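You operate a simulated robot arm through the tools that you are given. There is no shell and no other tool.

Carry out the task below with a simulated robot arm. There is one attempt and no reset: what you move stays moved.

JOB
Clear the preset, zero both counts, drop to speed 1 and switch the winder off.
Fine: turn the counter knob to zero and back. Where these are worked on the way, their far stop is far enough and under half their travel is too little: counter knob.

The check looks at the end state, three seconds after you hand in, the way a careful person would. Anything else that was tipped, shoved, dropped, spilled or broken makes it a failure.

ROBOT AND FRAMES
A 7-joint arm with a three-finger gripper, fixed in place. Base frame: the origin is at the foot of the arm, x ahead of it, y to its left, z up; the work surface is at about z = 82. Units: cm, rad, N and s.
Its first joint turns from -2.897 to 2.897 rad. Payload 2.69 kg.
Tool frame: the origin (TCP) lies between the finger pads and is the grasp point; the fingertips stand 3 cm ahead of it; z points along the fingers, y is the line along which they close. Largest opening 12.8 cm; the body of the gripper starts 11.7 cm behind the TCP.
Orientation is that of the tool frame in the base frame, as a unit quaternion [x, y, z, w]. With the fingers straight down and closing along the base's y, the tool's x points along the base's -x, its y along +y and its z along -z.

CONTROLS
- The arm moves only by the tool nudge_tool. Its argument "steps" is a list of rows, each a list of 3 entries, a list of its own where there are three numbers: the shift along the tool's x, y, z in m, then the turn, a rotation vector about the tool's x, y, z in rad, then the gripper command, from -1 (shut) to 1 (fully open), values between in proportion. In form: [[[tx, ty, tz], [wx, wy, wz], fingers], ...]. A call has 1 to 20 rows; each row shifts and turns the commanded pose from where the row before left it, along the tool's axes as they then stand. A row lasts 0.2 s, in which the tool goes at most 5 cm and 0.15 rad; a call with a longer step from one row to the next is refused whole, and so is a gripper value outside its range. Where a pose cannot be reached the arm comes as near as it can. A force on the tool above 90 N (or 10 N above the force at the start of the call, whichever is more), or a blocked arm, ends the call early, and 0.2 s more pass. Each finger halts on what it meets, pressing with about 21 N; the grip force reading is that of the motor and also rises with nothing between the fingers. The clock runs only during rows and for 0.2 s after the last one: add rows that do not move to give the fingers time. It gives the time, the measured TCP pose, the force on the tool (base axes), the opening and the grip force at its end, in the units of the frame above (readings bear some noise), with the torque about the TCP (base axes, N m) and any sound that the robot's microphone picked up.
- Cameras (640 x 400 px; columns grow to the right, rows downward): "scene" is fixed at [21.94, 65.04, 125.01]; the picture's right is [-0.84, -0.54, 0.00], its down [-0.14, 0.22, -0.97] and it looks along [0.52, -0.81, -0.26] (base axes); focal length 214 px, centre (320, 200). "wrist" rides on the gripper at [5.8, 5.4, -13.1] in the tool frame; the picture's right is [-0.68, 0.74, 0.00], its down [-0.62, -0.57, -0.55] and it looks along [-0.40, -0.37, 0.84] (tool axes); focal length 234 px, centre (320, 200).
- camera(camera): a new picture of that camera. No time passes.
- slide_trunk(by): slides the trunk up (or, below 0, down) by that many cm; the arm rides with it, the base frame stays. It gives what a move gives, with no picture.
- locate(camera, pixels): there is no depth. For up to 12 entries [column, row, z] of the newest picture of that camera ("zoom" is the newest enlarged one), the place [x, y] in the base frame at which the ray of that pixel passes the height z, good to about 0.2 cm. No time passes.
- zoom(camera, box): a new picture of the part [left, top, right, bottom] of that camera's present view, enlarged. No time passes.
- hand_in(): hands the job in; it is judged then, once.

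Open the gripper and draw the arm clear of the work before you hand the job in, unless the task says otherwise.

The tools are called as name(argument=value, ...) on one line, values as JSON. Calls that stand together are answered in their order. nudge_tool: Moves the arm, as the interface text tells. Its arguments: {"type":"object","properties":{"steps":{"type":"array","items":{"type":"array"}}},"required":["steps"]} The other tools are called the same way: slide_trunk (by) slides the trunk up or down; camera (camera) takes a picture; locate (camera, pixels) gives the place at which the rays of pixels pass given heights; zoom (camera, box) takes an enlarged picture of a part of a camera's view; hand_in () hands the job in.

At the start:

```text
time_s: 0.0
eef_pos: [68.48, 13.98, 142.35]
tool_rot: [0.0, 1.0, 0.0, 0.0]
wrist_force: [0.7, -0.6, -0.2]
torque: [-0.02, 0.0, 0.0]
width: 12.81
grasp_force: 0.0
trunk travel left (down, up): [-15.0, 20.0]
```

scene: 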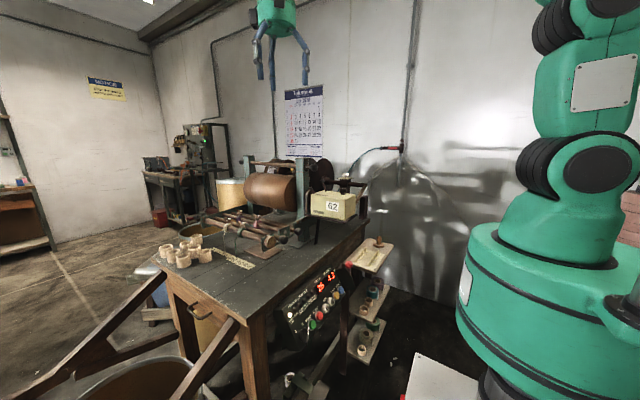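
wrist: 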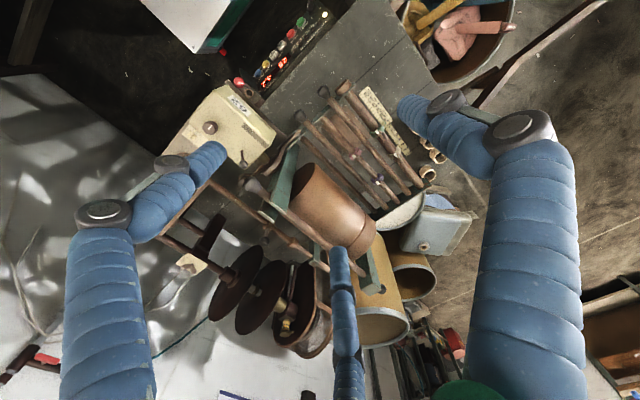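

The scene shows a winder bench with a control panel around pixel (315,300) and a counter box reading "62" near (333,206). I zoom in on both, from both cameras.

zoom(camera="scene", box=[270, 255, 360, 345])

zoom(camera="scene", box=[285, 160, 405, 250])

zoom(camera="wrist", box=[220, 0, 350, 110])

zoom(camera="wrist", box=[160, 70, 290, 180])

```text
4.44 times, centred on (315, 300) of scene
```

zoom: 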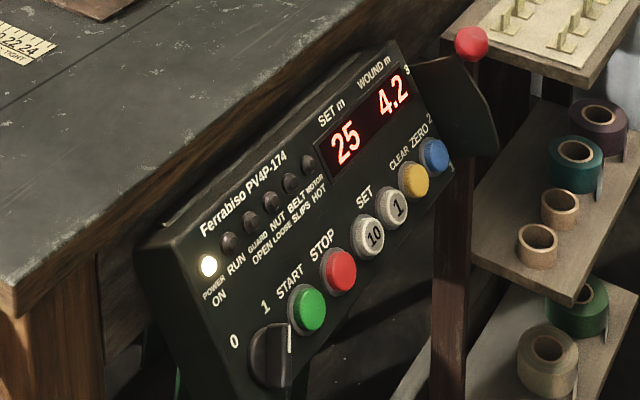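

```text
4.44 times, centred on (345, 205) of scene
```

zoom: 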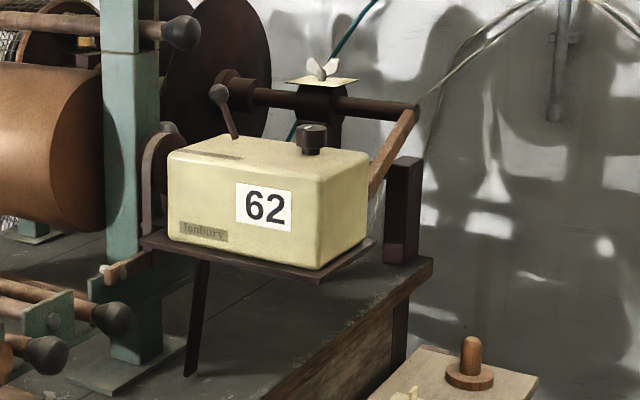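

```text
3.64 times, centred on (285, 55) of wrist
```

zoom: 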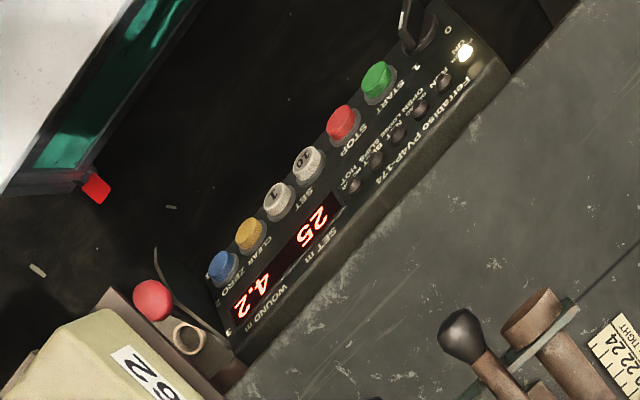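

```text
3.64 times, centred on (225, 125) of wrist
```

zoom: 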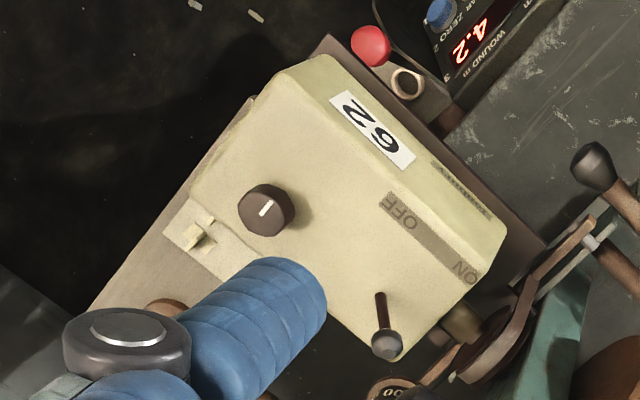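

The panel has yellow CLEAR, blue ZERO, a 0/1 rotary switch, and a red-ball lever beside a 1-2-3 scale. The counter box has a knob and an ON/OFF lever. I triangulate these from both cameras.

locate(camera="scene", pixels=[[336.0, 295.5, 70], [336.0, 295.5, 80], [340.7, 289.9, 70], [340.7, 289.9, 80], [319.1, 315.8, 70], [319.1, 315.8, 80], [303.8, 333.8, 70], [303.8, 333.8, 80], [349, 264.7, 70], [349, 264.7, 90]])

locate(camera="wrist", pixels=[[265.8, 64.9, 70], [265.8, 64.9, 80], [258.1, 73.4, 70], [258.1, 73.4, 80], [290.8, 33.6, 70], [290.8, 33.6, 80], [311.1, 8.3, 70], [311.1, 8.3, 80], [238.9, 82.5, 70], [238.9, 82.5, 90]])

```text
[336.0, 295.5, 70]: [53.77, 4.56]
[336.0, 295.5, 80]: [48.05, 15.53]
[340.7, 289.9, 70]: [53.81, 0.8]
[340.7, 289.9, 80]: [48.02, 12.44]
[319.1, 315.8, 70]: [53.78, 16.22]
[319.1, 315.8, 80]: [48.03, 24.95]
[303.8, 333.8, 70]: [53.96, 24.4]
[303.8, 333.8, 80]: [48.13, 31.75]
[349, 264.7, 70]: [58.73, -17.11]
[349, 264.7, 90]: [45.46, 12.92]
```

```text
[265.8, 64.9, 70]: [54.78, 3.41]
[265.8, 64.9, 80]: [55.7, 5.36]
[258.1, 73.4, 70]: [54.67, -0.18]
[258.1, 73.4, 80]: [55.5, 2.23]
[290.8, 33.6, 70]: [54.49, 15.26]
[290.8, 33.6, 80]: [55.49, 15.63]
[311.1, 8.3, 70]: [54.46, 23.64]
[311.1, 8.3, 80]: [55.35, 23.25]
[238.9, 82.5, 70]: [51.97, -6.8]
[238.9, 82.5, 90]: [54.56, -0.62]
```

Triangulation gives CLEAR ≈ (54.6, 3, 68.5), ZERO ≈ (54.6, -0.6, 68.7), the 0/1 switch ≈ (54.4, 23.8, 69.3) and the lever ball ≈ (53, -4.2, 78.5). I draw back toward the base, lower, and tilt the tool forward 45° to look at the panel squarely.

nudge_tool(steps=[[[0.041, -0.01, 0], [0, 0, 0], 1], [[0.041, -0.01, 0], [0, 0, 0], 1], [[0.041, -0.01, 0], [0, 0, 0], 1], [[0.041, -0.01, 0], [0, 0, 0], 1], [[0.041, -0.01, 0], [0, 0, 0], 1], [[0.041, -0.01, 0], [0, 0, 0], 1], [[0.041, -0.01, 0], [0, 0, 0], 1], [[0, 0, 0.043], [0, 0, 0], 1], [[0, 0, 0.043], [0, 0, 0], 1], [[0, 0, 0.043], [0, 0, 0], 1], [[0, 0, 0.043], [0, 0, 0], 1], [[0, 0, 0.043], [0, 0, 0], 1], [[0, 0, 0.043], [0, 0, 0], 1], [[0, 0, 0], [0, -0.131, 0], 1], [[0, 0, 0], [0, -0.131, 0], 1], [[0, 0, 0], [0, -0.131, 0], 1], [[0, 0, 0], [0, -0.131, 0], 1], [[0, 0, 0], [0, -0.131, 0], 1], [[0, 0, 0], [0, -0.131, 0], 1]])

camera(camera="wrist")

camera(camera="scene")

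```text
time_s: 4.0
eef_pos: [39.46, 6.95, 116.71]
tool_rot: [0.0, 0.923, 0.001, 0.385]
wrist_force: [-2.4, -0.7, 0.6]
torque: [0.06, -0.12, 0.09]
width: 12.78
grasp_force: 0.1
trunk travel left (down, up): [-15.0, 20.0]
```

```text
taken
```

wrist: 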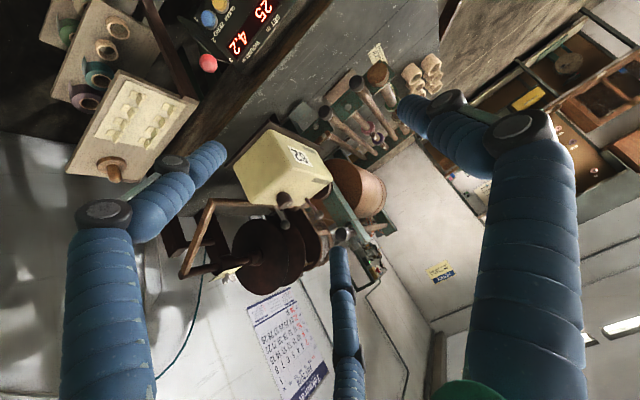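

```text
taken
```

scene: 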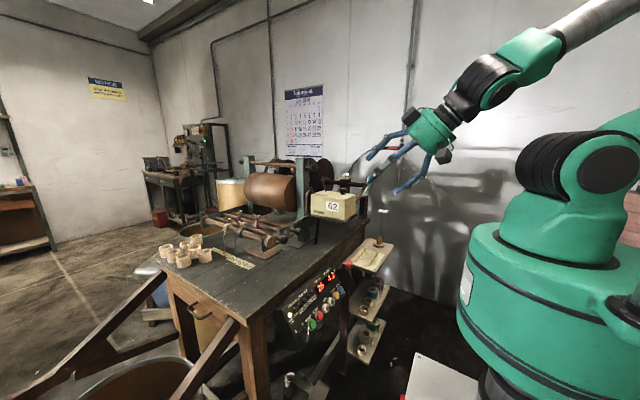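

The wrist view now looks above the panel (panel at top, around (235,25)). I lower the tool straight down so that its axis points at the CLEAR/ZERO end of the panel.

nudge_tool(steps=[[[0.03, -0.005, 0.024], [0, 0, 0], 1], [[0.03, -0.005, 0.024], [0, 0, 0], 1], [[0.03, -0.005, 0.024], [0, 0, 0], 1], [[0.03, -0.005, 0.024], [0, 0, 0], 1], [[0.03, -0.005, 0.024], [0, 0, 0], 1], [[0.03, -0.005, 0.024], [0, 0, 0], 1], [[0.03, -0.005, 0.024], [0, 0, 0], 1], [[0.03, -0.005, 0.024], [0, 0, 0], 1], [[0, 0, 0], [0, 0, 0], 1]])

camera(camera="wrist")

camera(camera="scene")

```text
time_s: 6.2
eef_pos: [39.91, 4.05, 89.25]
tool_rot: [0.003, 0.912, 0.003, 0.41]
wrist_force: [-0.6, -0.3, -0.2]
torque: [0.03, 0.01, -0.02]
width: 12.78
grasp_force: 0.0
trunk travel left (down, up): [-15.0, 20.0]
stopped in row 9: the arm was blocked; the commanded pose is now the measured one
```

```text
taken
```

wrist: 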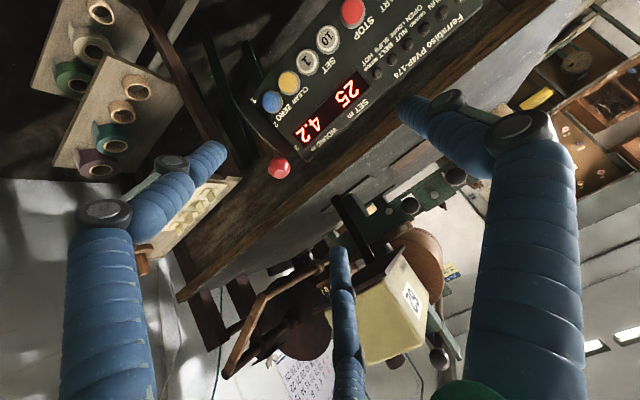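

```text
taken
```

scene: 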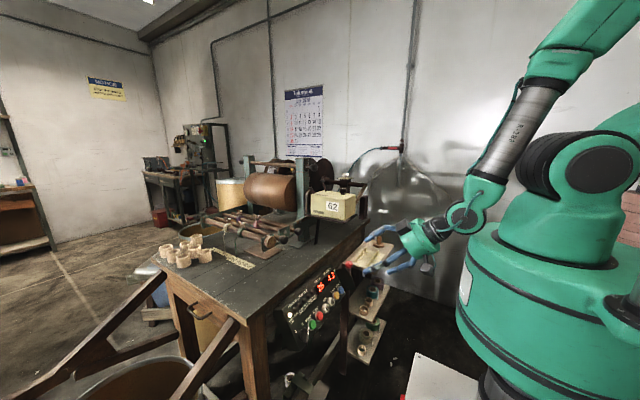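

The arm reached a joint limit at (39.9, 4, 89), but the panel is now well in view at the top (ball at (279,168), yellow at (288,82)). I zoom in on the panel and lever.

zoom(camera="wrist", box=[210, 60, 370, 200])

zoom(camera="wrist", box=[330, 0, 480, 100])

zoom(camera="scene", box=[320, 255, 370, 300])

```text
2.86 times, centred on (290, 130) of wrist
```

zoom: 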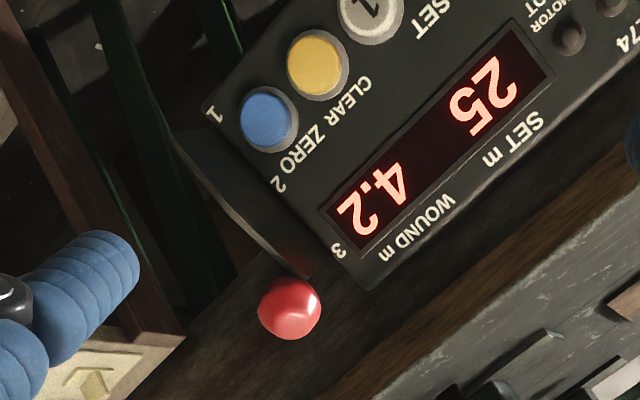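

```text
4.00 times, centred on (405, 50) of wrist
```

zoom: 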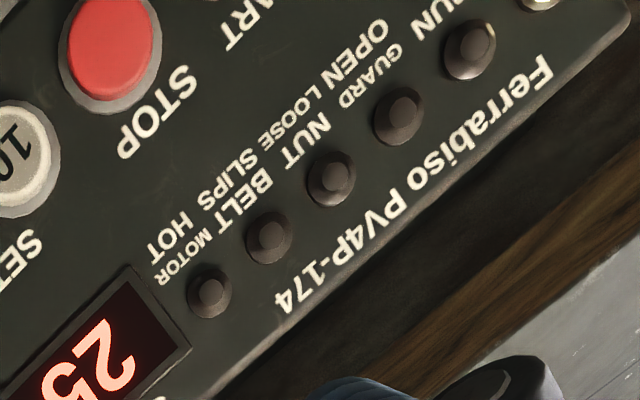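

```text
8.89 times, centred on (345, 278) of scene
```

zoom: 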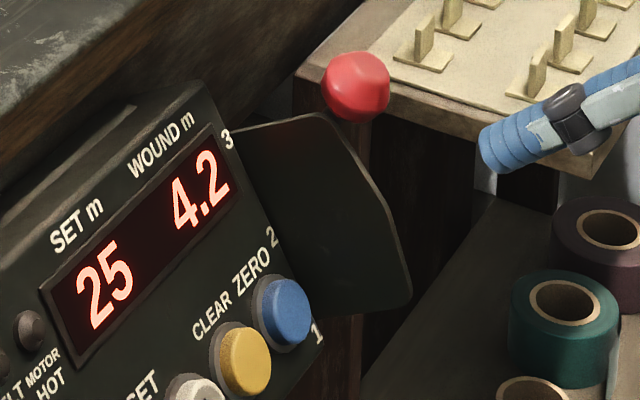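

The lever sits at 3 with 1 at the bottom of the scale; its ball is on the -y side of a black quadrant plate. I triangulate the scale marks, ball and buttons with this closer view to get the panel's tilt.

locate(camera="scene", pixels=[[334.7, 271.3, 65], [334.7, 271.3, 75], [339.5, 282.3, 65], [339.5, 282.3, 75], [344.8, 293.0, 65], [344.8, 293.0, 75], [345.1, 256.5, 75], [345.1, 256.5, 85], [345.5, 264.0, 75], [345.5, 264.0, 85]])

locate(camera="wrist", pixels=[[296.4, 147.3, 65], [296.4, 147.3, 75], [275.3, 124.4, 65], [275.3, 124.4, 75], [252.9, 101, 65], [252.9, 101, 75], [279.4, 168, 75], [279.4, 168, 85], [289, 82.5, 65], [289, 82.5, 75], [271.8, 101.5, 65], [271.8, 101.5, 75]])

```text
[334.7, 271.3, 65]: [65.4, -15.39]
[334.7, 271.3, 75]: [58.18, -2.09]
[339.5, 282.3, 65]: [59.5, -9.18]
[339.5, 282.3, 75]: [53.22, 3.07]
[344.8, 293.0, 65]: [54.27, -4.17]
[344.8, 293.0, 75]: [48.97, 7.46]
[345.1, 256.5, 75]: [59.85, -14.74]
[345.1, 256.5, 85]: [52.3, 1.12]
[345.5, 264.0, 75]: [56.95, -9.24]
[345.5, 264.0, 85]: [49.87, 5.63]
```

```text
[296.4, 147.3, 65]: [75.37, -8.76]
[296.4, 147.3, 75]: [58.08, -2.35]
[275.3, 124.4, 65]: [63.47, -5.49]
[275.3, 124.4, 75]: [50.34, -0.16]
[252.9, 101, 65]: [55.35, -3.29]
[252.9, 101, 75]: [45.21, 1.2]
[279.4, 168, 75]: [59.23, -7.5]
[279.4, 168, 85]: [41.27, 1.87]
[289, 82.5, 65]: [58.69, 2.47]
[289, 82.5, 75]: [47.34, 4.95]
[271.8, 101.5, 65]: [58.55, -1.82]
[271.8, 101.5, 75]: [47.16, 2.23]
```

Marks 1 (53.1, -2, 67.2), 2 (55.9, -2.2, 70.8) and 3 (58.3, -2.3, 74.9) give a panel normal of about (-0.83, 0, 0.56), with the ball at (53.2, -4.4, 78.4). The arm is folded against a joint limit at this height, so I lower the trunk 12 cm, which stays clear of the panel at x>52.

slide_trunk(by=-12)

camera(camera="wrist")

camera(camera="scene")

```text
time_s: 7.7
eef_pos: [39.95, 4.1, 77.08]
tool_rot: [0.002, 0.912, 0.003, 0.409]
wrist_force: [-0.4, -0.8, -1.0]
torque: [-0.01, 0.01, -0.01]
width: 12.79
grasp_force: 0.0
trunk travel left (down, up): [-3.0, 32.0]
```

```text
taken
```

wrist: 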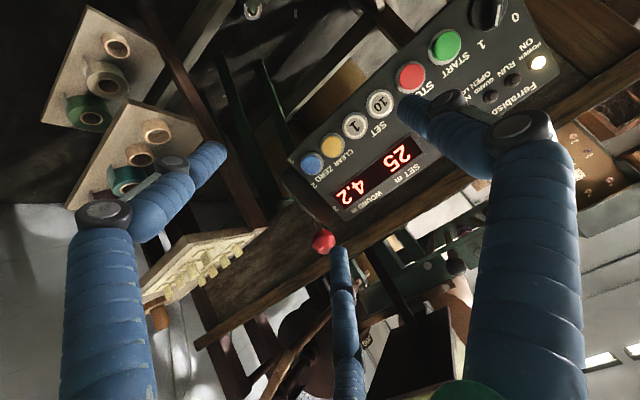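

```text
taken
```

scene: 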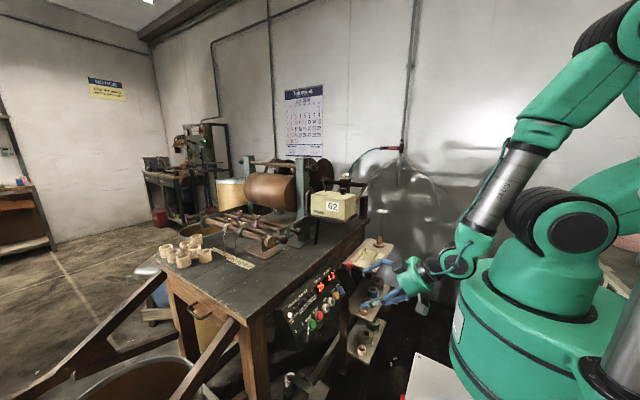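

The view shows all controls: blue (312,163), yellow (333,147), ball (323,241), and the switch at (487,12). I close the gripper, tilt 0.135 rad more to align with the panel normal, and look again at how the closed fingers appear.

nudge_tool(steps=[[[0, 0, 0], [0, -0.068, 0], -1], [[0, 0, 0], [0, -0.068, 0], -1], [[0, 0, 0], [0, 0, 0], -1], [[0, 0, 0], [0, 0, 0], -1], [[0, 0, 0], [0, 0, 0], -1]])

camera(camera="wrist")

zoom(camera="scene", box=[270, 220, 450, 340])

```text
time_s: 9.1
eef_pos: [43.07, 5.87, 81.52]
tool_rot: [0.01, 0.868, 0.01, 0.496]
wrist_force: [-0.4, 0.2, 0.7]
torque: [0.0, 0.01, -0.02]
width: 0.24
grasp_force: 21.2
out of reach, approached as far as the arm can: row 1, 2
trunk travel left (down, up): [-3.0, 32.0]
stopped in row 5: the arm was blocked; the commanded pose is now the measured one
```

```text
taken
```

wrist: 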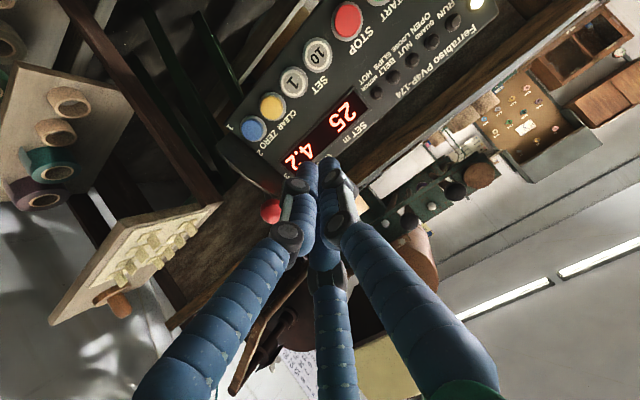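

```text
3.33 times, centred on (360, 280) of scene
```

zoom: 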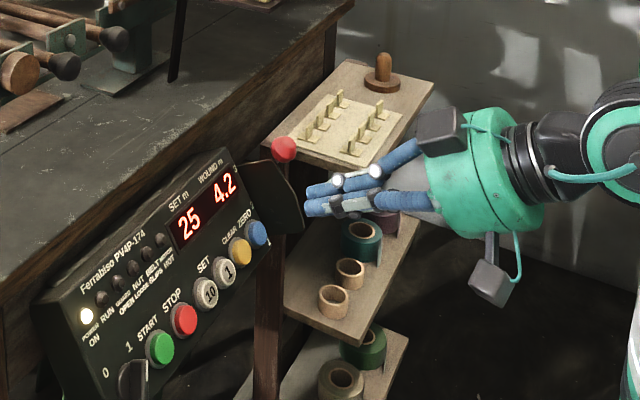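

The fingers are closed (tips meet), and the pose drifted to (43, 5.9, 81.5) with a tilt of about 59°, close enough to the panel normal. I move to a pre-press spot about 4 cm in front of the yellow CLEAR button.

nudge_tool(steps=[[[0.013, -0.008, 0.024], [0, 0, 0], -1], [[0.013, -0.008, 0.024], [0, 0, 0], -1], [[0.013, -0.008, 0.024], [0, 0, 0], -1], [[0.0136, -0.0074, 0.0236], [0, 0, 0], -1], [[0, 0, 0], [0, 0, 0], -1]])

camera(camera="wrist")

zoom(camera="scene", box=[290, 240, 410, 330])

```text
time_s: 10.3
eef_pos: [46.23, 7.24, 80.08]
tool_rot: [0.009, 0.87, 0.001, 0.492]
wrist_force: [-0.7, 0.8, 0.7]
torque: [0.0, 0.05, -0.02]
width: 0.23
grasp_force: 20.7
out of reach, approached as far as the arm can: row 1, 2, 3, 4
trunk travel left (down, up): [-3.0, 32.0]
```

```text
taken
```

wrist: 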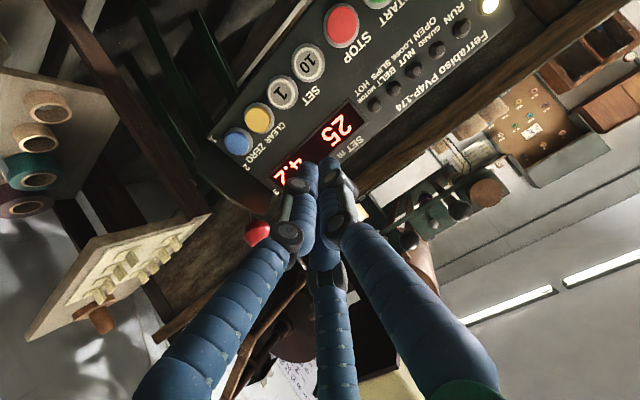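

```text
4.44 times, centred on (350, 285) of scene
```

zoom: 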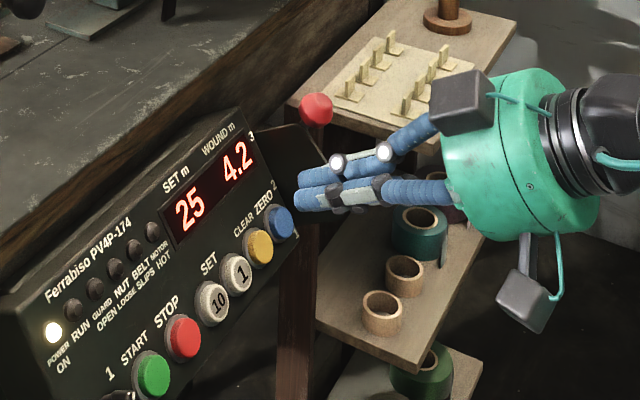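

The arm can't reach that pose with such a forward tilt (it stopped at (46.2, 7.2, 80)). I lower the trunk the last 3 cm and use a steeper tool, reducing the tilt to about 0.6 rad; the press motion can still follow the panel normal.

slide_trunk(by=-3)

nudge_tool(steps=[[[0, 0, 0], [0, 0.145, 0], -1], [[0, 0, 0], [0, 0.145, 0], -1], [[0, 0, 0], [0, 0.14, 0], -1], [[0, 0, 0], [0, 0, 0], -1]])

camera(camera="wrist")

camera(camera="scene")

```text
time_s: 11.1
eef_pos: [46.35, 7.16, 77.24]
tool_rot: [0.007, 0.87, 0.002, 0.492]
wrist_force: [0.6, 0.1, 0.6]
torque: [0.04, 0.01, 0.0]
width: 0.21
grasp_force: 21.2
trunk travel left (down, up): [0.0, 35.0]
```

```text
time_s: 12.1
eef_pos: [46.24, 7.19, 77.09]
tool_rot: [0.008, 0.956, 0.002, 0.294]
wrist_force: [0.3, 0.2, -0.8]
torque: [0.01, 0.0, -0.01]
width: 0.25
grasp_force: 21.4
trunk travel left (down, up): [0.0, 35.0]
```

```text
taken
```

wrist: 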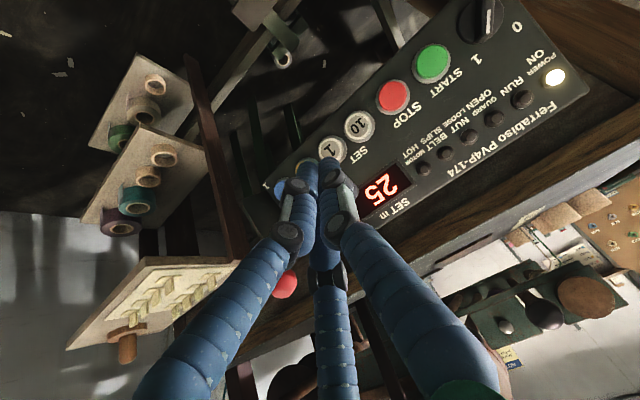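

```text
taken
```

scene: 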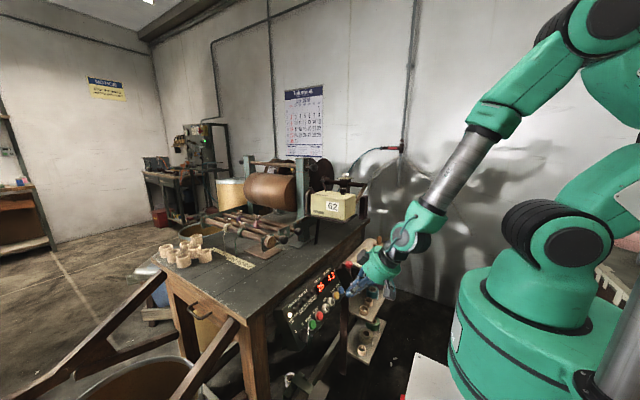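

Orientation is now exact (tilt ≈ 0.6 rad) at (46.2, 7.2, 77.1). I move to about 3 cm off the yellow CLEAR button along the panel normal.

nudge_tool(steps=[[[-0.0036, -0.0139, 0.0202], [0, 0, 0], -1], [[-0.0036, -0.0139, 0.0202], [0, 0, 0], -1], [[-0.0036, -0.0139, 0.0202], [0, 0, 0], -1], [[0, 0, 0], [0, 0, 0], -1]])

zoom(camera="wrist", box=[200, 60, 440, 240])

zoom(camera="scene", box=[290, 240, 410, 330])

```text
time_s: 13.1
eef_pos: [50.57, 2.99, 72.56]
tool_rot: [0.007, 0.956, 0.002, 0.294]
wrist_force: [0.5, 1.0, 0.4]
torque: [-0.02, 0.01, -0.01]
width: 0.24
grasp_force: 21.0
trunk travel left (down, up): [0.0, 35.0]
```

```text
2.22 times, centred on (320, 150) of wrist
```

zoom: 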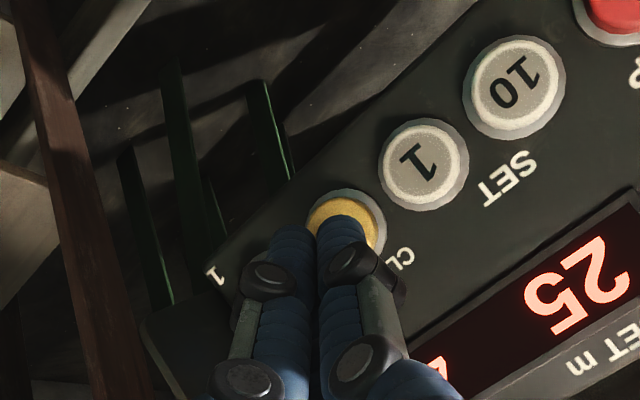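

```text
4.44 times, centred on (350, 285) of scene
```

zoom: 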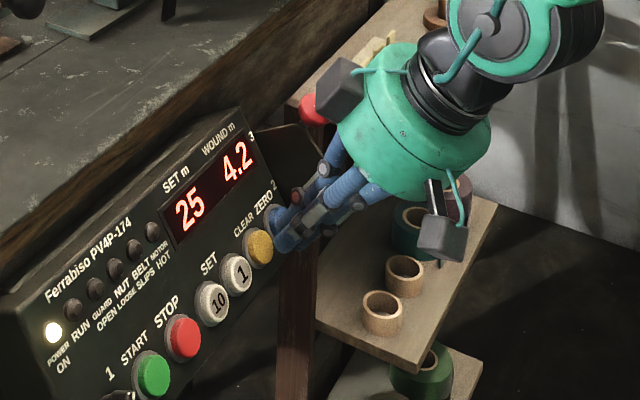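

Tips are aligned with the yellow button. I advance along the panel normal, 2.4 cm in quicker steps and then slow ones, and check the display.

nudge_tool(steps=[[[-0.003, 0.0005, 0.0074], [0, 0, 0], -1], [[-0.003, 0.0005, 0.0074], [0, 0, 0], -1], [[-0.003, 0, 0.0074], [0, 0, 0], -1], [[-0.001, 0, 0.0025], [0, 0, 0], -1], [[-0.001, 0, 0.0025], [0, 0, 0], -1]])

zoom(camera="scene", box=[290, 240, 410, 330])

zoom(camera="wrist", box=[200, 60, 440, 240])

```text
time_s: 14.2
eef_pos: [52.89, 3.05, 71.08]
tool_rot: [0.008, 0.956, 0.003, 0.295]
wrist_force: [-17.8, -6.3, 16.6]
torque: [-0.04, -0.17, -0.12]
width: 0.22
grasp_force: 21.4
trunk travel left (down, up): [0.0, 35.0]
heard: click
```

```text
4.44 times, centred on (350, 285) of scene
```

zoom: 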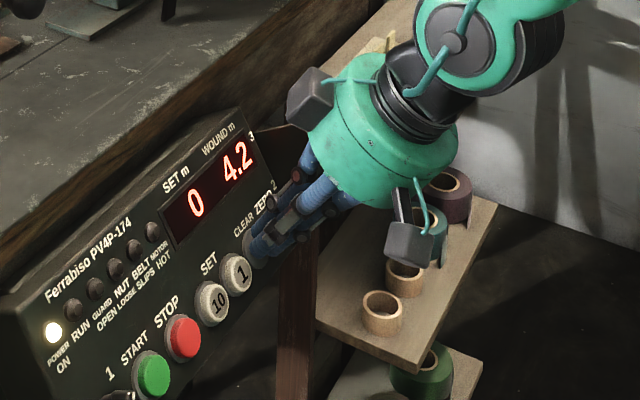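

```text
2.22 times, centred on (320, 150) of wrist
```

zoom: 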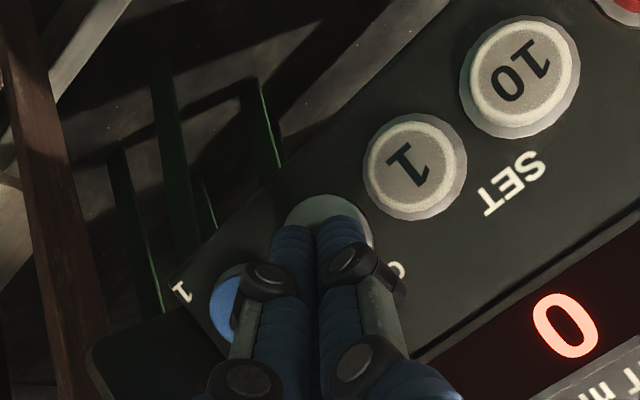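

SET now reads 0 with a click. I back off 3 cm along the normal, shift 3.45 cm toward -y, and press the blue ZERO the same way.

nudge_tool(steps=[[[0.004, 0, -0.01], [0, 0, 0], -1], [[0.004, 0, -0.01], [0, 0, 0], -1], [[0.003, 0, -0.0074], [0, 0, 0], -1], [[0, -0.0172, 0], [0, 0, 0], -1], [[0, -0.0172, 0], [0, 0, 0], -1], [[0, 0, 0], [0, 0, 0], -1]])

zoom(camera="wrist", box=[200, 60, 440, 240])

zoom(camera="scene", box=[290, 240, 410, 330])

```text
time_s: 15.7
eef_pos: [49.83, 0.49, 72.27]
tool_rot: [0.011, 0.961, -0.01, 0.278]
wrist_force: [-0.1, 0.0, -0.7]
torque: [0.01, 0.01, 0.0]
width: 0.24
grasp_force: 20.9
out of reach, approached as far as the arm can: row 5
trunk travel left (down, up): [0.0, 35.0]
```

```text
2.22 times, centred on (320, 150) of wrist
```

zoom: 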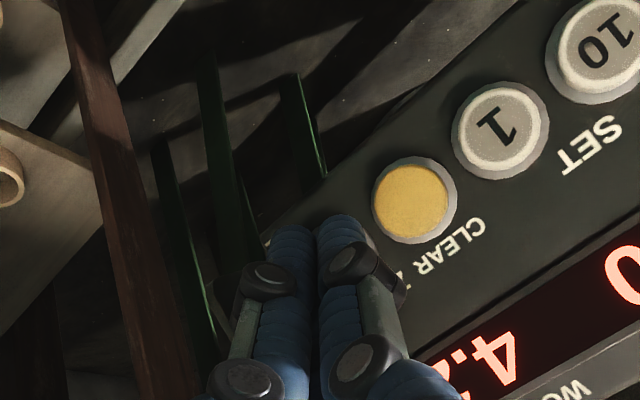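

```text
4.44 times, centred on (350, 285) of scene
```

zoom: 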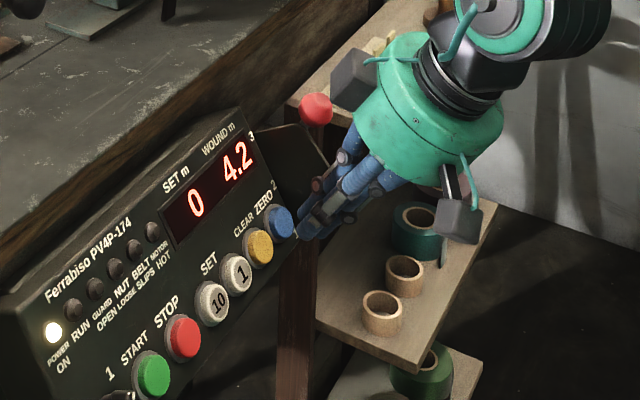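

The limit bit again slightly (pose (49.8, 0.5, 72.3)), so I tilt 0.12 rad steeper and then move to 3 cm off the blue button.

nudge_tool(steps=[[[0, 0, 0], [0, 0.12, 0], -1], [[-0.006, -0.004, -0.0005], [0, 0, 0], -1], [[-0.0062, -0.004, -0.0004], [0, 0, 0], -1], [[0, 0, 0], [0, 0, 0], -1]])

zoom(camera="wrist", box=[200, 60, 440, 240])

zoom(camera="scene", box=[290, 240, 410, 330])

```text
time_s: 16.6
eef_pos: [51.52, -1.1, 73.27]
tool_rot: [0.006, 0.972, 0.005, 0.236]
wrist_force: [1.0, 1.3, -0.7]
torque: [0.03, -0.01, 0.04]
width: 0.22
grasp_force: 20.9
trunk travel left (down, up): [0.0, 35.0]
```

```text
2.22 times, centred on (320, 150) of wrist
```

zoom: 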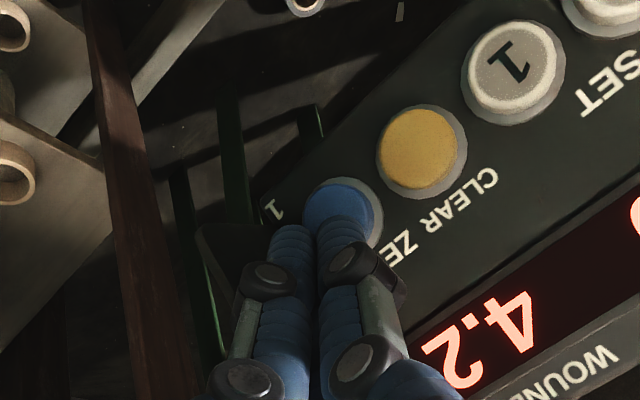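

```text
4.44 times, centred on (350, 285) of scene
```

zoom: 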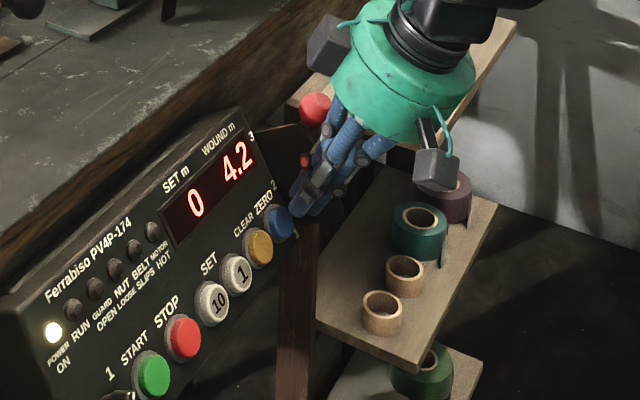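

I'm at (51.5, -1.1, 73.3), slightly low in y and high on the panel. I correct by 0.6 cm each, then press along the normal onto the blue button.

nudge_tool(steps=[[[0.006, 0.006, 0.0034], [0, 0, 0], -1], [[-0.0048, 0, 0.0088], [0, 0, 0], -1], [[-0.0048, 0, 0.0088], [0, 0, 0], -1], [[-0.0013, 0, 0.0024], [0, 0, 0], -1], [[-0.0013, 0, 0.0024], [0, 0, 0], -1], [[-0.0013, 0, 0.0024], [0, 0, 0], -1]])

zoom(camera="scene", box=[290, 240, 410, 330])

zoom(camera="wrist", box=[200, 60, 440, 240])

```text
time_s: 18.1
eef_pos: [53.17, -0.52, 71.28]
tool_rot: [0.008, 0.971, 0.003, 0.237]
wrist_force: [-57.2, -4.6, 62.0]
torque: [-0.45, -0.6, -0.22]
width: 0.2
grasp_force: 21.2
trunk travel left (down, up): [0.0, 35.0]
heard: click
stopped in row 6: the force on the tool passed its limit at 95 N (the readings are from after the stop); the commanded pose is now the measured one
```

```text
4.44 times, centred on (350, 285) of scene
```

zoom: 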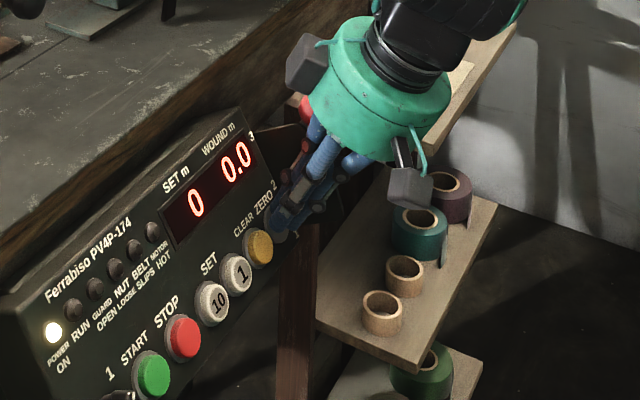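

```text
2.22 times, centred on (320, 150) of wrist
```

zoom: 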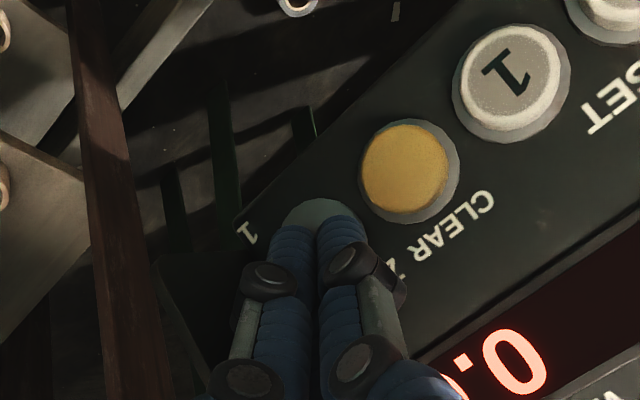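

WOUND reads 0.0 and it clicked; the bottoming force was higher than needed. I back off 6 cm along the normal and inspect the lever.

nudge_tool(steps=[[[0.005, 0, -0.0088], [0, 0, 0], -1], [[0.0097, 0, -0.0175], [0, 0, 0], -1], [[0.0097, 0, -0.0175], [0, 0, 0], -1], [[0.005, 0, -0.0088], [0, 0, 0], -1], [[0, 0, 0], [0, 0, 0], -1]])

zoom(camera="scene", box=[315, 245, 375, 300])

camera(camera="wrist")

```text
time_s: 19.3
eef_pos: [48.15, -0.63, 74.63]
tool_rot: [0.008, 0.972, 0.003, 0.236]
wrist_force: [0.6, -0.5, 0.1]
torque: [0.0, 0.01, -0.01]
width: 0.24
grasp_force: 20.8
trunk travel left (down, up): [0.0, 35.0]
```

```text
7.27 times, centred on (345, 272) of scene
```

zoom: 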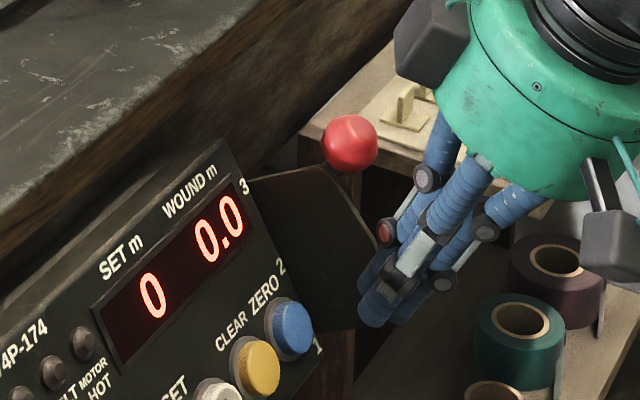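

```text
taken
```

wrist: 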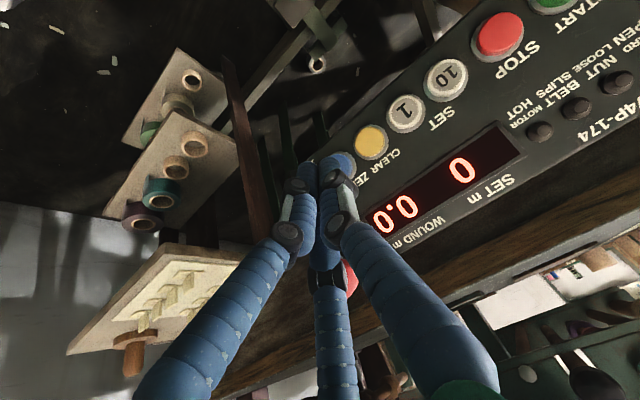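

Both counts on the panel read 0. The lever ball is at zoom (350,143); before pushing it I check where the side shelf board and bench edge lie relative to the space I need.

locate(camera="scene", pixels=[[376.5, 271, 65], [376.5, 271, 75], [342.6, 264.4, 65], [342.6, 264.4, 75], [394.5, 245.5, 65], [394.5, 245.5, 75], [340.9, 245.9, 82], [320, 257, 82]])

locate(camera="wrist", pixels=[[243, 259, 65], [243, 259, 75], [165, 244, 65], [165, 244, 75], [186, 345, 65], [186, 345, 75], [68, 352, 65], [68, 352, 75], [351, 278, 75], [351, 278, 80]])

zoom(camera="wrist", box=[60, 200, 380, 400])

```text
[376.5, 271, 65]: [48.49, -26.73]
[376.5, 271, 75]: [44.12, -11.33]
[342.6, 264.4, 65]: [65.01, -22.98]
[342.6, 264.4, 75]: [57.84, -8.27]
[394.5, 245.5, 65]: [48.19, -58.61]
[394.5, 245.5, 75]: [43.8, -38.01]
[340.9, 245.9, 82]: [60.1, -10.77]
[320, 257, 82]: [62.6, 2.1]
```

```text
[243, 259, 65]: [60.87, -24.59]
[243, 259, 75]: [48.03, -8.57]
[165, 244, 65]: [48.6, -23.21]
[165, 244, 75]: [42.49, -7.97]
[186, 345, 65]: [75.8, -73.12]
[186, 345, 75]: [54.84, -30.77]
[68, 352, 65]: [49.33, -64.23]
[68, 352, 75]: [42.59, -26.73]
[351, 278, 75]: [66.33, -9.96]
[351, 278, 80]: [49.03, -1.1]
```

```text
2.00 times, centred on (220, 300) of wrist
```

zoom: 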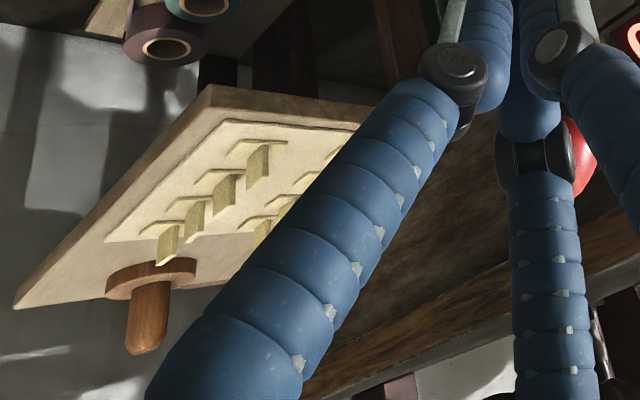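

The shelf board is at y<-22 and the bench edge at x≥60, so there is room behind the ball. I lift the tool, move over to (54.9, -5, 86) above and behind the ball, and check.

nudge_tool(steps=[[[-0.0174, 0, -0.0338], [0, 0, 0], -1], [[-0.0174, 0, -0.0338], [0, 0, 0], -1], [[-0.0174, 0, -0.0338], [0, 0, 0], -1], [[-0.02, -0.0144, 0.0102], [0, 0, 0], -1], [[-0.02, -0.0144, 0.0102], [0, 0, 0], -1], [[-0.02, -0.0144, 0.0102], [0, 0, 0], -1], [[0, 0, 0], [0, 0, 0], -1]])

zoom(camera="scene", box=[305, 225, 385, 290])

camera(camera="wrist")

```text
time_s: 20.7
eef_pos: [53.21, -4.54, 85.18]
tool_rot: [0.002, 0.973, 0.004, 0.23]
wrist_force: [-58.3, -2.2, 24.4]
torque: [0.95, -8.61, 1.18]
width: 0.22
grasp_force: 21.1
trunk travel left (down, up): [0.0, 35.0]
stopped in row 7: the force on the tool passed its limit at 139 N (the readings are from after the stop); the commanded pose is now the measured one
```

```text
6.15 times, centred on (345, 258) of scene
```

zoom: 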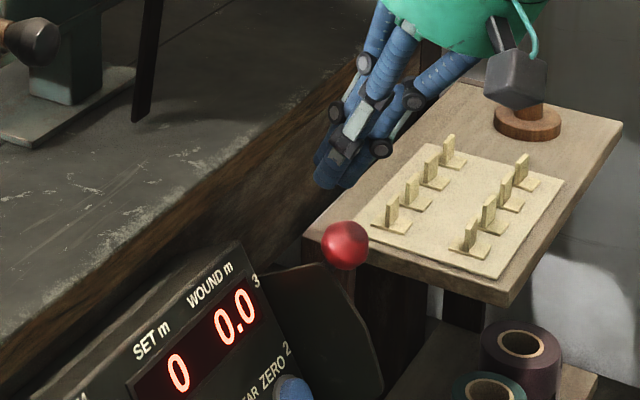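

```text
taken
```

wrist: 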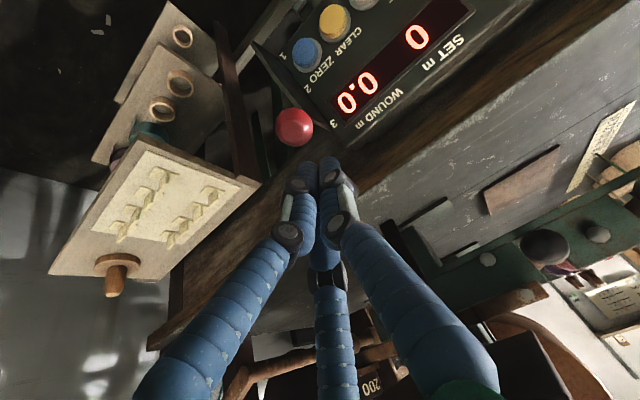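

The force jumped to 139 N with a torque implying contact ~18 cm above the TCP, so the hand body touched the counter box or its shelf. I back straight off in -x and check the box.

nudge_tool(steps=[[[0.018, 0, -0.0092], [0, 0, 0], -1], [[0.018, 0, -0.0092], [0, 0, 0], -1], [[0.018, 0, -0.0092], [0, 0, 0], -1], [[0, 0, 0], [0, 0, 0], -1]])

zoom(camera="scene", box=[285, 160, 405, 250])

camera(camera="scene")

```text
time_s: 21.7
eef_pos: [47.8, -4.64, 85.45]
tool_rot: [0.003, 0.973, 0.005, 0.232]
wrist_force: [0.3, -0.3, -0.2]
torque: [0.03, 0.0, -0.01]
width: 0.24
grasp_force: 21.3
trunk travel left (down, up): [0.0, 35.0]
```

```text
4.44 times, centred on (345, 205) of scene
```

zoom: 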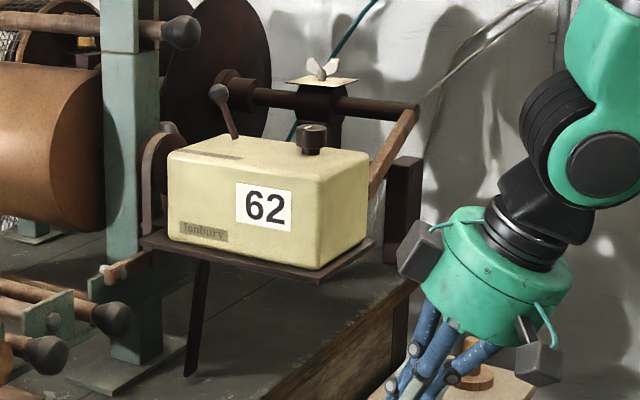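

```text
taken
```

scene: 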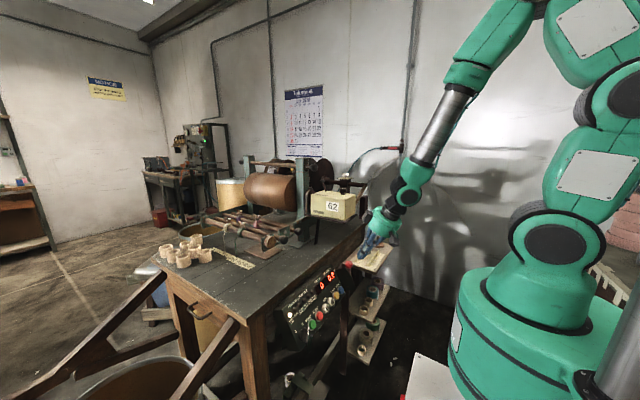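

The box (label, knob, tray) sits at exactly the same pixels as before, so nothing moved. It overhangs the lever (x>53, z≥95), so I need a flatter tool; I tilt forward by 0.5 rad here in free space.

nudge_tool(steps=[[[0, 0, 0], [0, -0.125, 0], -1], [[0, 0, 0], [0, -0.125, 0], -1], [[0, 0, 0], [0, -0.125, 0], -1], [[0, 0, 0], [0, -0.125, 0], -1], [[0, 0, 0], [0, 0, 0], -1]])

camera(camera="wrist")

camera(camera="scene")

```text
time_s: 22.9
eef_pos: [47.72, -4.57, 85.36]
tool_rot: [0.003, 0.885, 0.003, 0.465]
wrist_force: [-0.4, -0.1, -0.3]
torque: [-0.03, 0.03, -0.02]
width: 0.24
grasp_force: 21.0
trunk travel left (down, up): [0.0, 35.0]
```

```text
taken
```

wrist: 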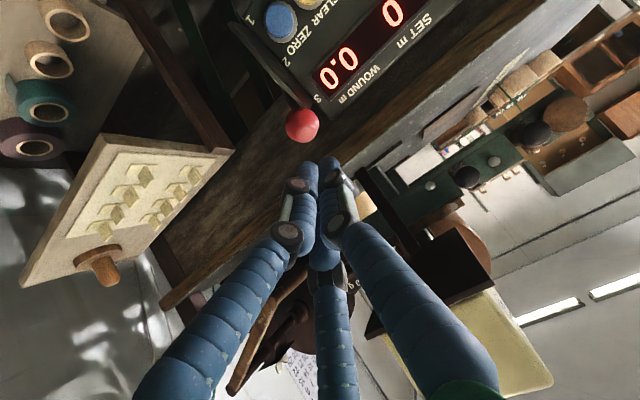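

```text
taken
```

scene: 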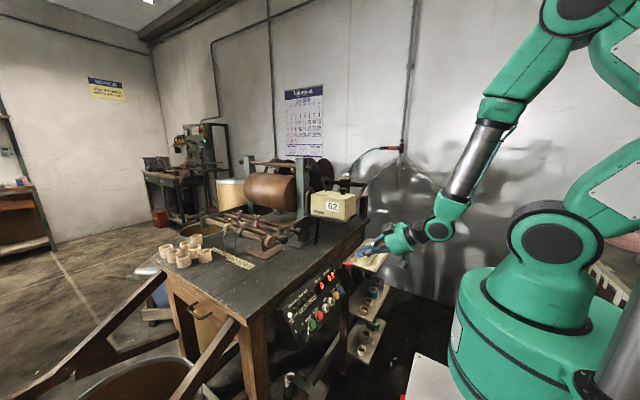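

The tilt of 0.97 rad was reached exactly. I zoom in on the lever from this angle.

zoom(camera="wrist", box=[230, 20, 390, 180])

locate(camera="wrist", pixels=[[302, 125, 75], [302, 125, 80], [318, 98, 75], [243, 28, 68]])

```text
2.50 times, centred on (310, 100) of wrist
```

zoom: 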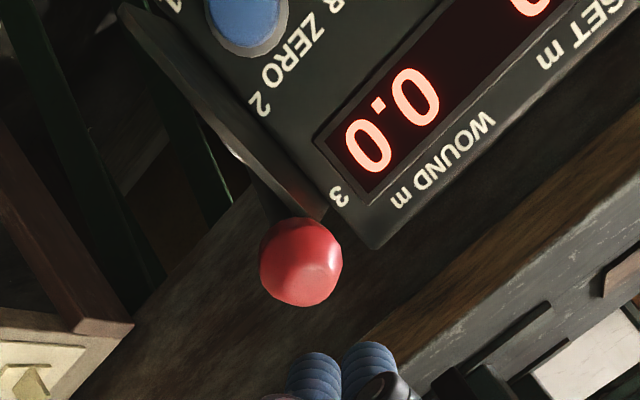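

```text
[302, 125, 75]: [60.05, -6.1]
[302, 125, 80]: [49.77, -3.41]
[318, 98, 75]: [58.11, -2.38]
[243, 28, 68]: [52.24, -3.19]
```

The ball is confirmed at (53.1, -4.3, 78.4). I slide the closed fingers over it along the tool axis to behind/above the ball, at tip ≈ (56.8, -4.9, 80.4).

nudge_tool(steps=[[[-0.011, -0.003, 0.005], [0, 0, 0], -1], [[0, 0, 0.024], [0, 0, 0], -1], [[0, 0, 0.024], [0, 0, 0], -1], [[0, 0, 0.02], [0, 0, 0], -1], [[0, 0, 0], [0, 0, 0], -1]])

zoom(camera="wrist", box=[200, 40, 440, 240])

zoom(camera="scene", box=[305, 210, 395, 290])

```text
time_s: 24.1
eef_pos: [54.4, -4.76, 82.03]
tool_rot: [0.003, 0.886, 0.003, 0.464]
wrist_force: [-0.6, 0.7, 0.3]
torque: [-0.04, -0.02, 0.03]
width: 0.25
grasp_force: 21.1
trunk travel left (down, up): [0.0, 35.0]
```

```text
2.00 times, centred on (320, 140) of wrist
```

zoom: 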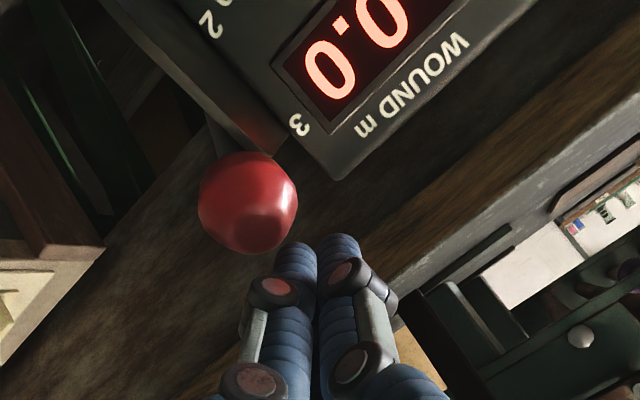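

```text
5.00 times, centred on (350, 250) of scene
```

zoom: 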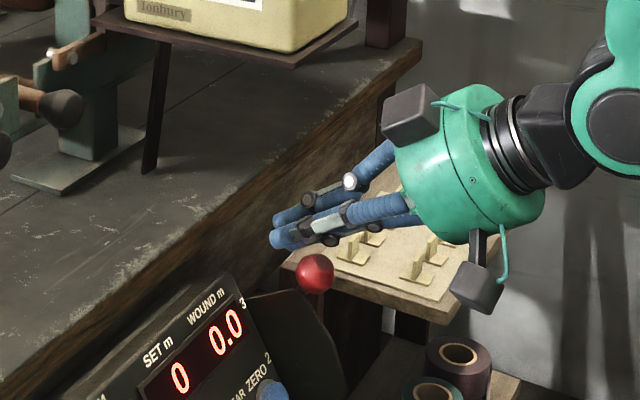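

The fingers are positioned above the ball, which is at zoom (313,273). I now push down the panel along tool +x in 0.6 cm steps.

nudge_tool(steps=[[[0.007, 0, 0], [0, 0, 0], -1], [[0.006, 0, 0], [0, 0, 0], -1], [[0.006, 0, 0], [0, 0, 0], -1], [[0.006, 0, 0], [0, 0, 0], -1], [[0.006, 0, 0], [0, 0, 0], -1], [[0.006, 0, 0], [0, 0, 0], -1], [[0.006, 0, 0], [0, 0, 0], -1], [[0.006, 0, 0], [0, 0, 0], -1]])

zoom(camera="wrist", box=[200, 40, 440, 240])

zoom(camera="scene", box=[305, 220, 395, 300])

```text
time_s: 25.9
eef_pos: [52.03, -5.26, 78.44]
tool_rot: [0.006, 0.883, 0.002, 0.469]
wrist_force: [24.7, -55.3, 40.1]
torque: [-0.1, -1.15, -1.52]
width: 0.21
grasp_force: 21.2
trunk travel left (down, up): [0.0, 35.0]
```

```text
2.00 times, centred on (320, 140) of wrist
```

zoom: 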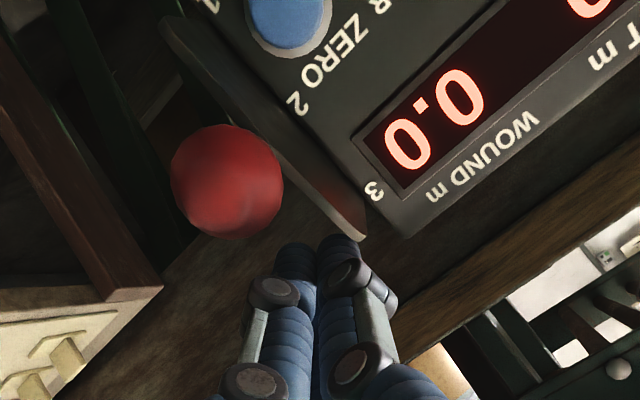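

```text
5.00 times, centred on (350, 260) of scene
```

zoom: 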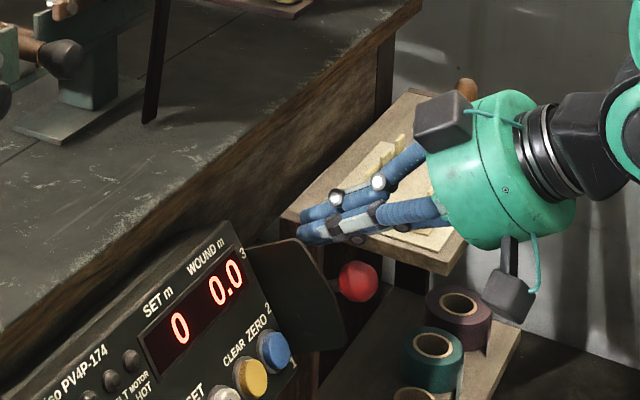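

The ball moved partway, but there's a -55 N side force in y (the finger rubs the quadrant plate). I triangulate the ball's new place before correcting.

locate(camera="wrist", pixels=[[273, 131, 70], [273, 131, 78], [380.5, 157, 75], [283, 62, 70]])

locate(camera="scene", pixels=[[357.6, 276.4, 70], [357.6, 276.4, 78]])

zoom(camera="scene", box=[330, 250, 375, 295])

```text
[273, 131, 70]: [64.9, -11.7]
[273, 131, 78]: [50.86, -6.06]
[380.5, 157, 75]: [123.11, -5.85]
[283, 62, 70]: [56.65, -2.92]
```

```text
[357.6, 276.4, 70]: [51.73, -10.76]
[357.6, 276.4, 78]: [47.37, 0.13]
```

```text
8.89 times, centred on (352, 272) of scene
```

zoom: 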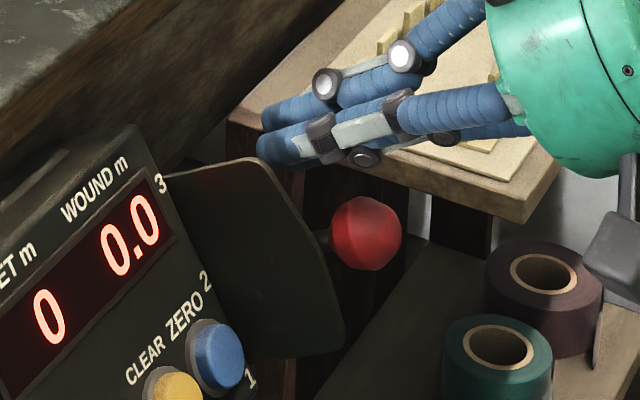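

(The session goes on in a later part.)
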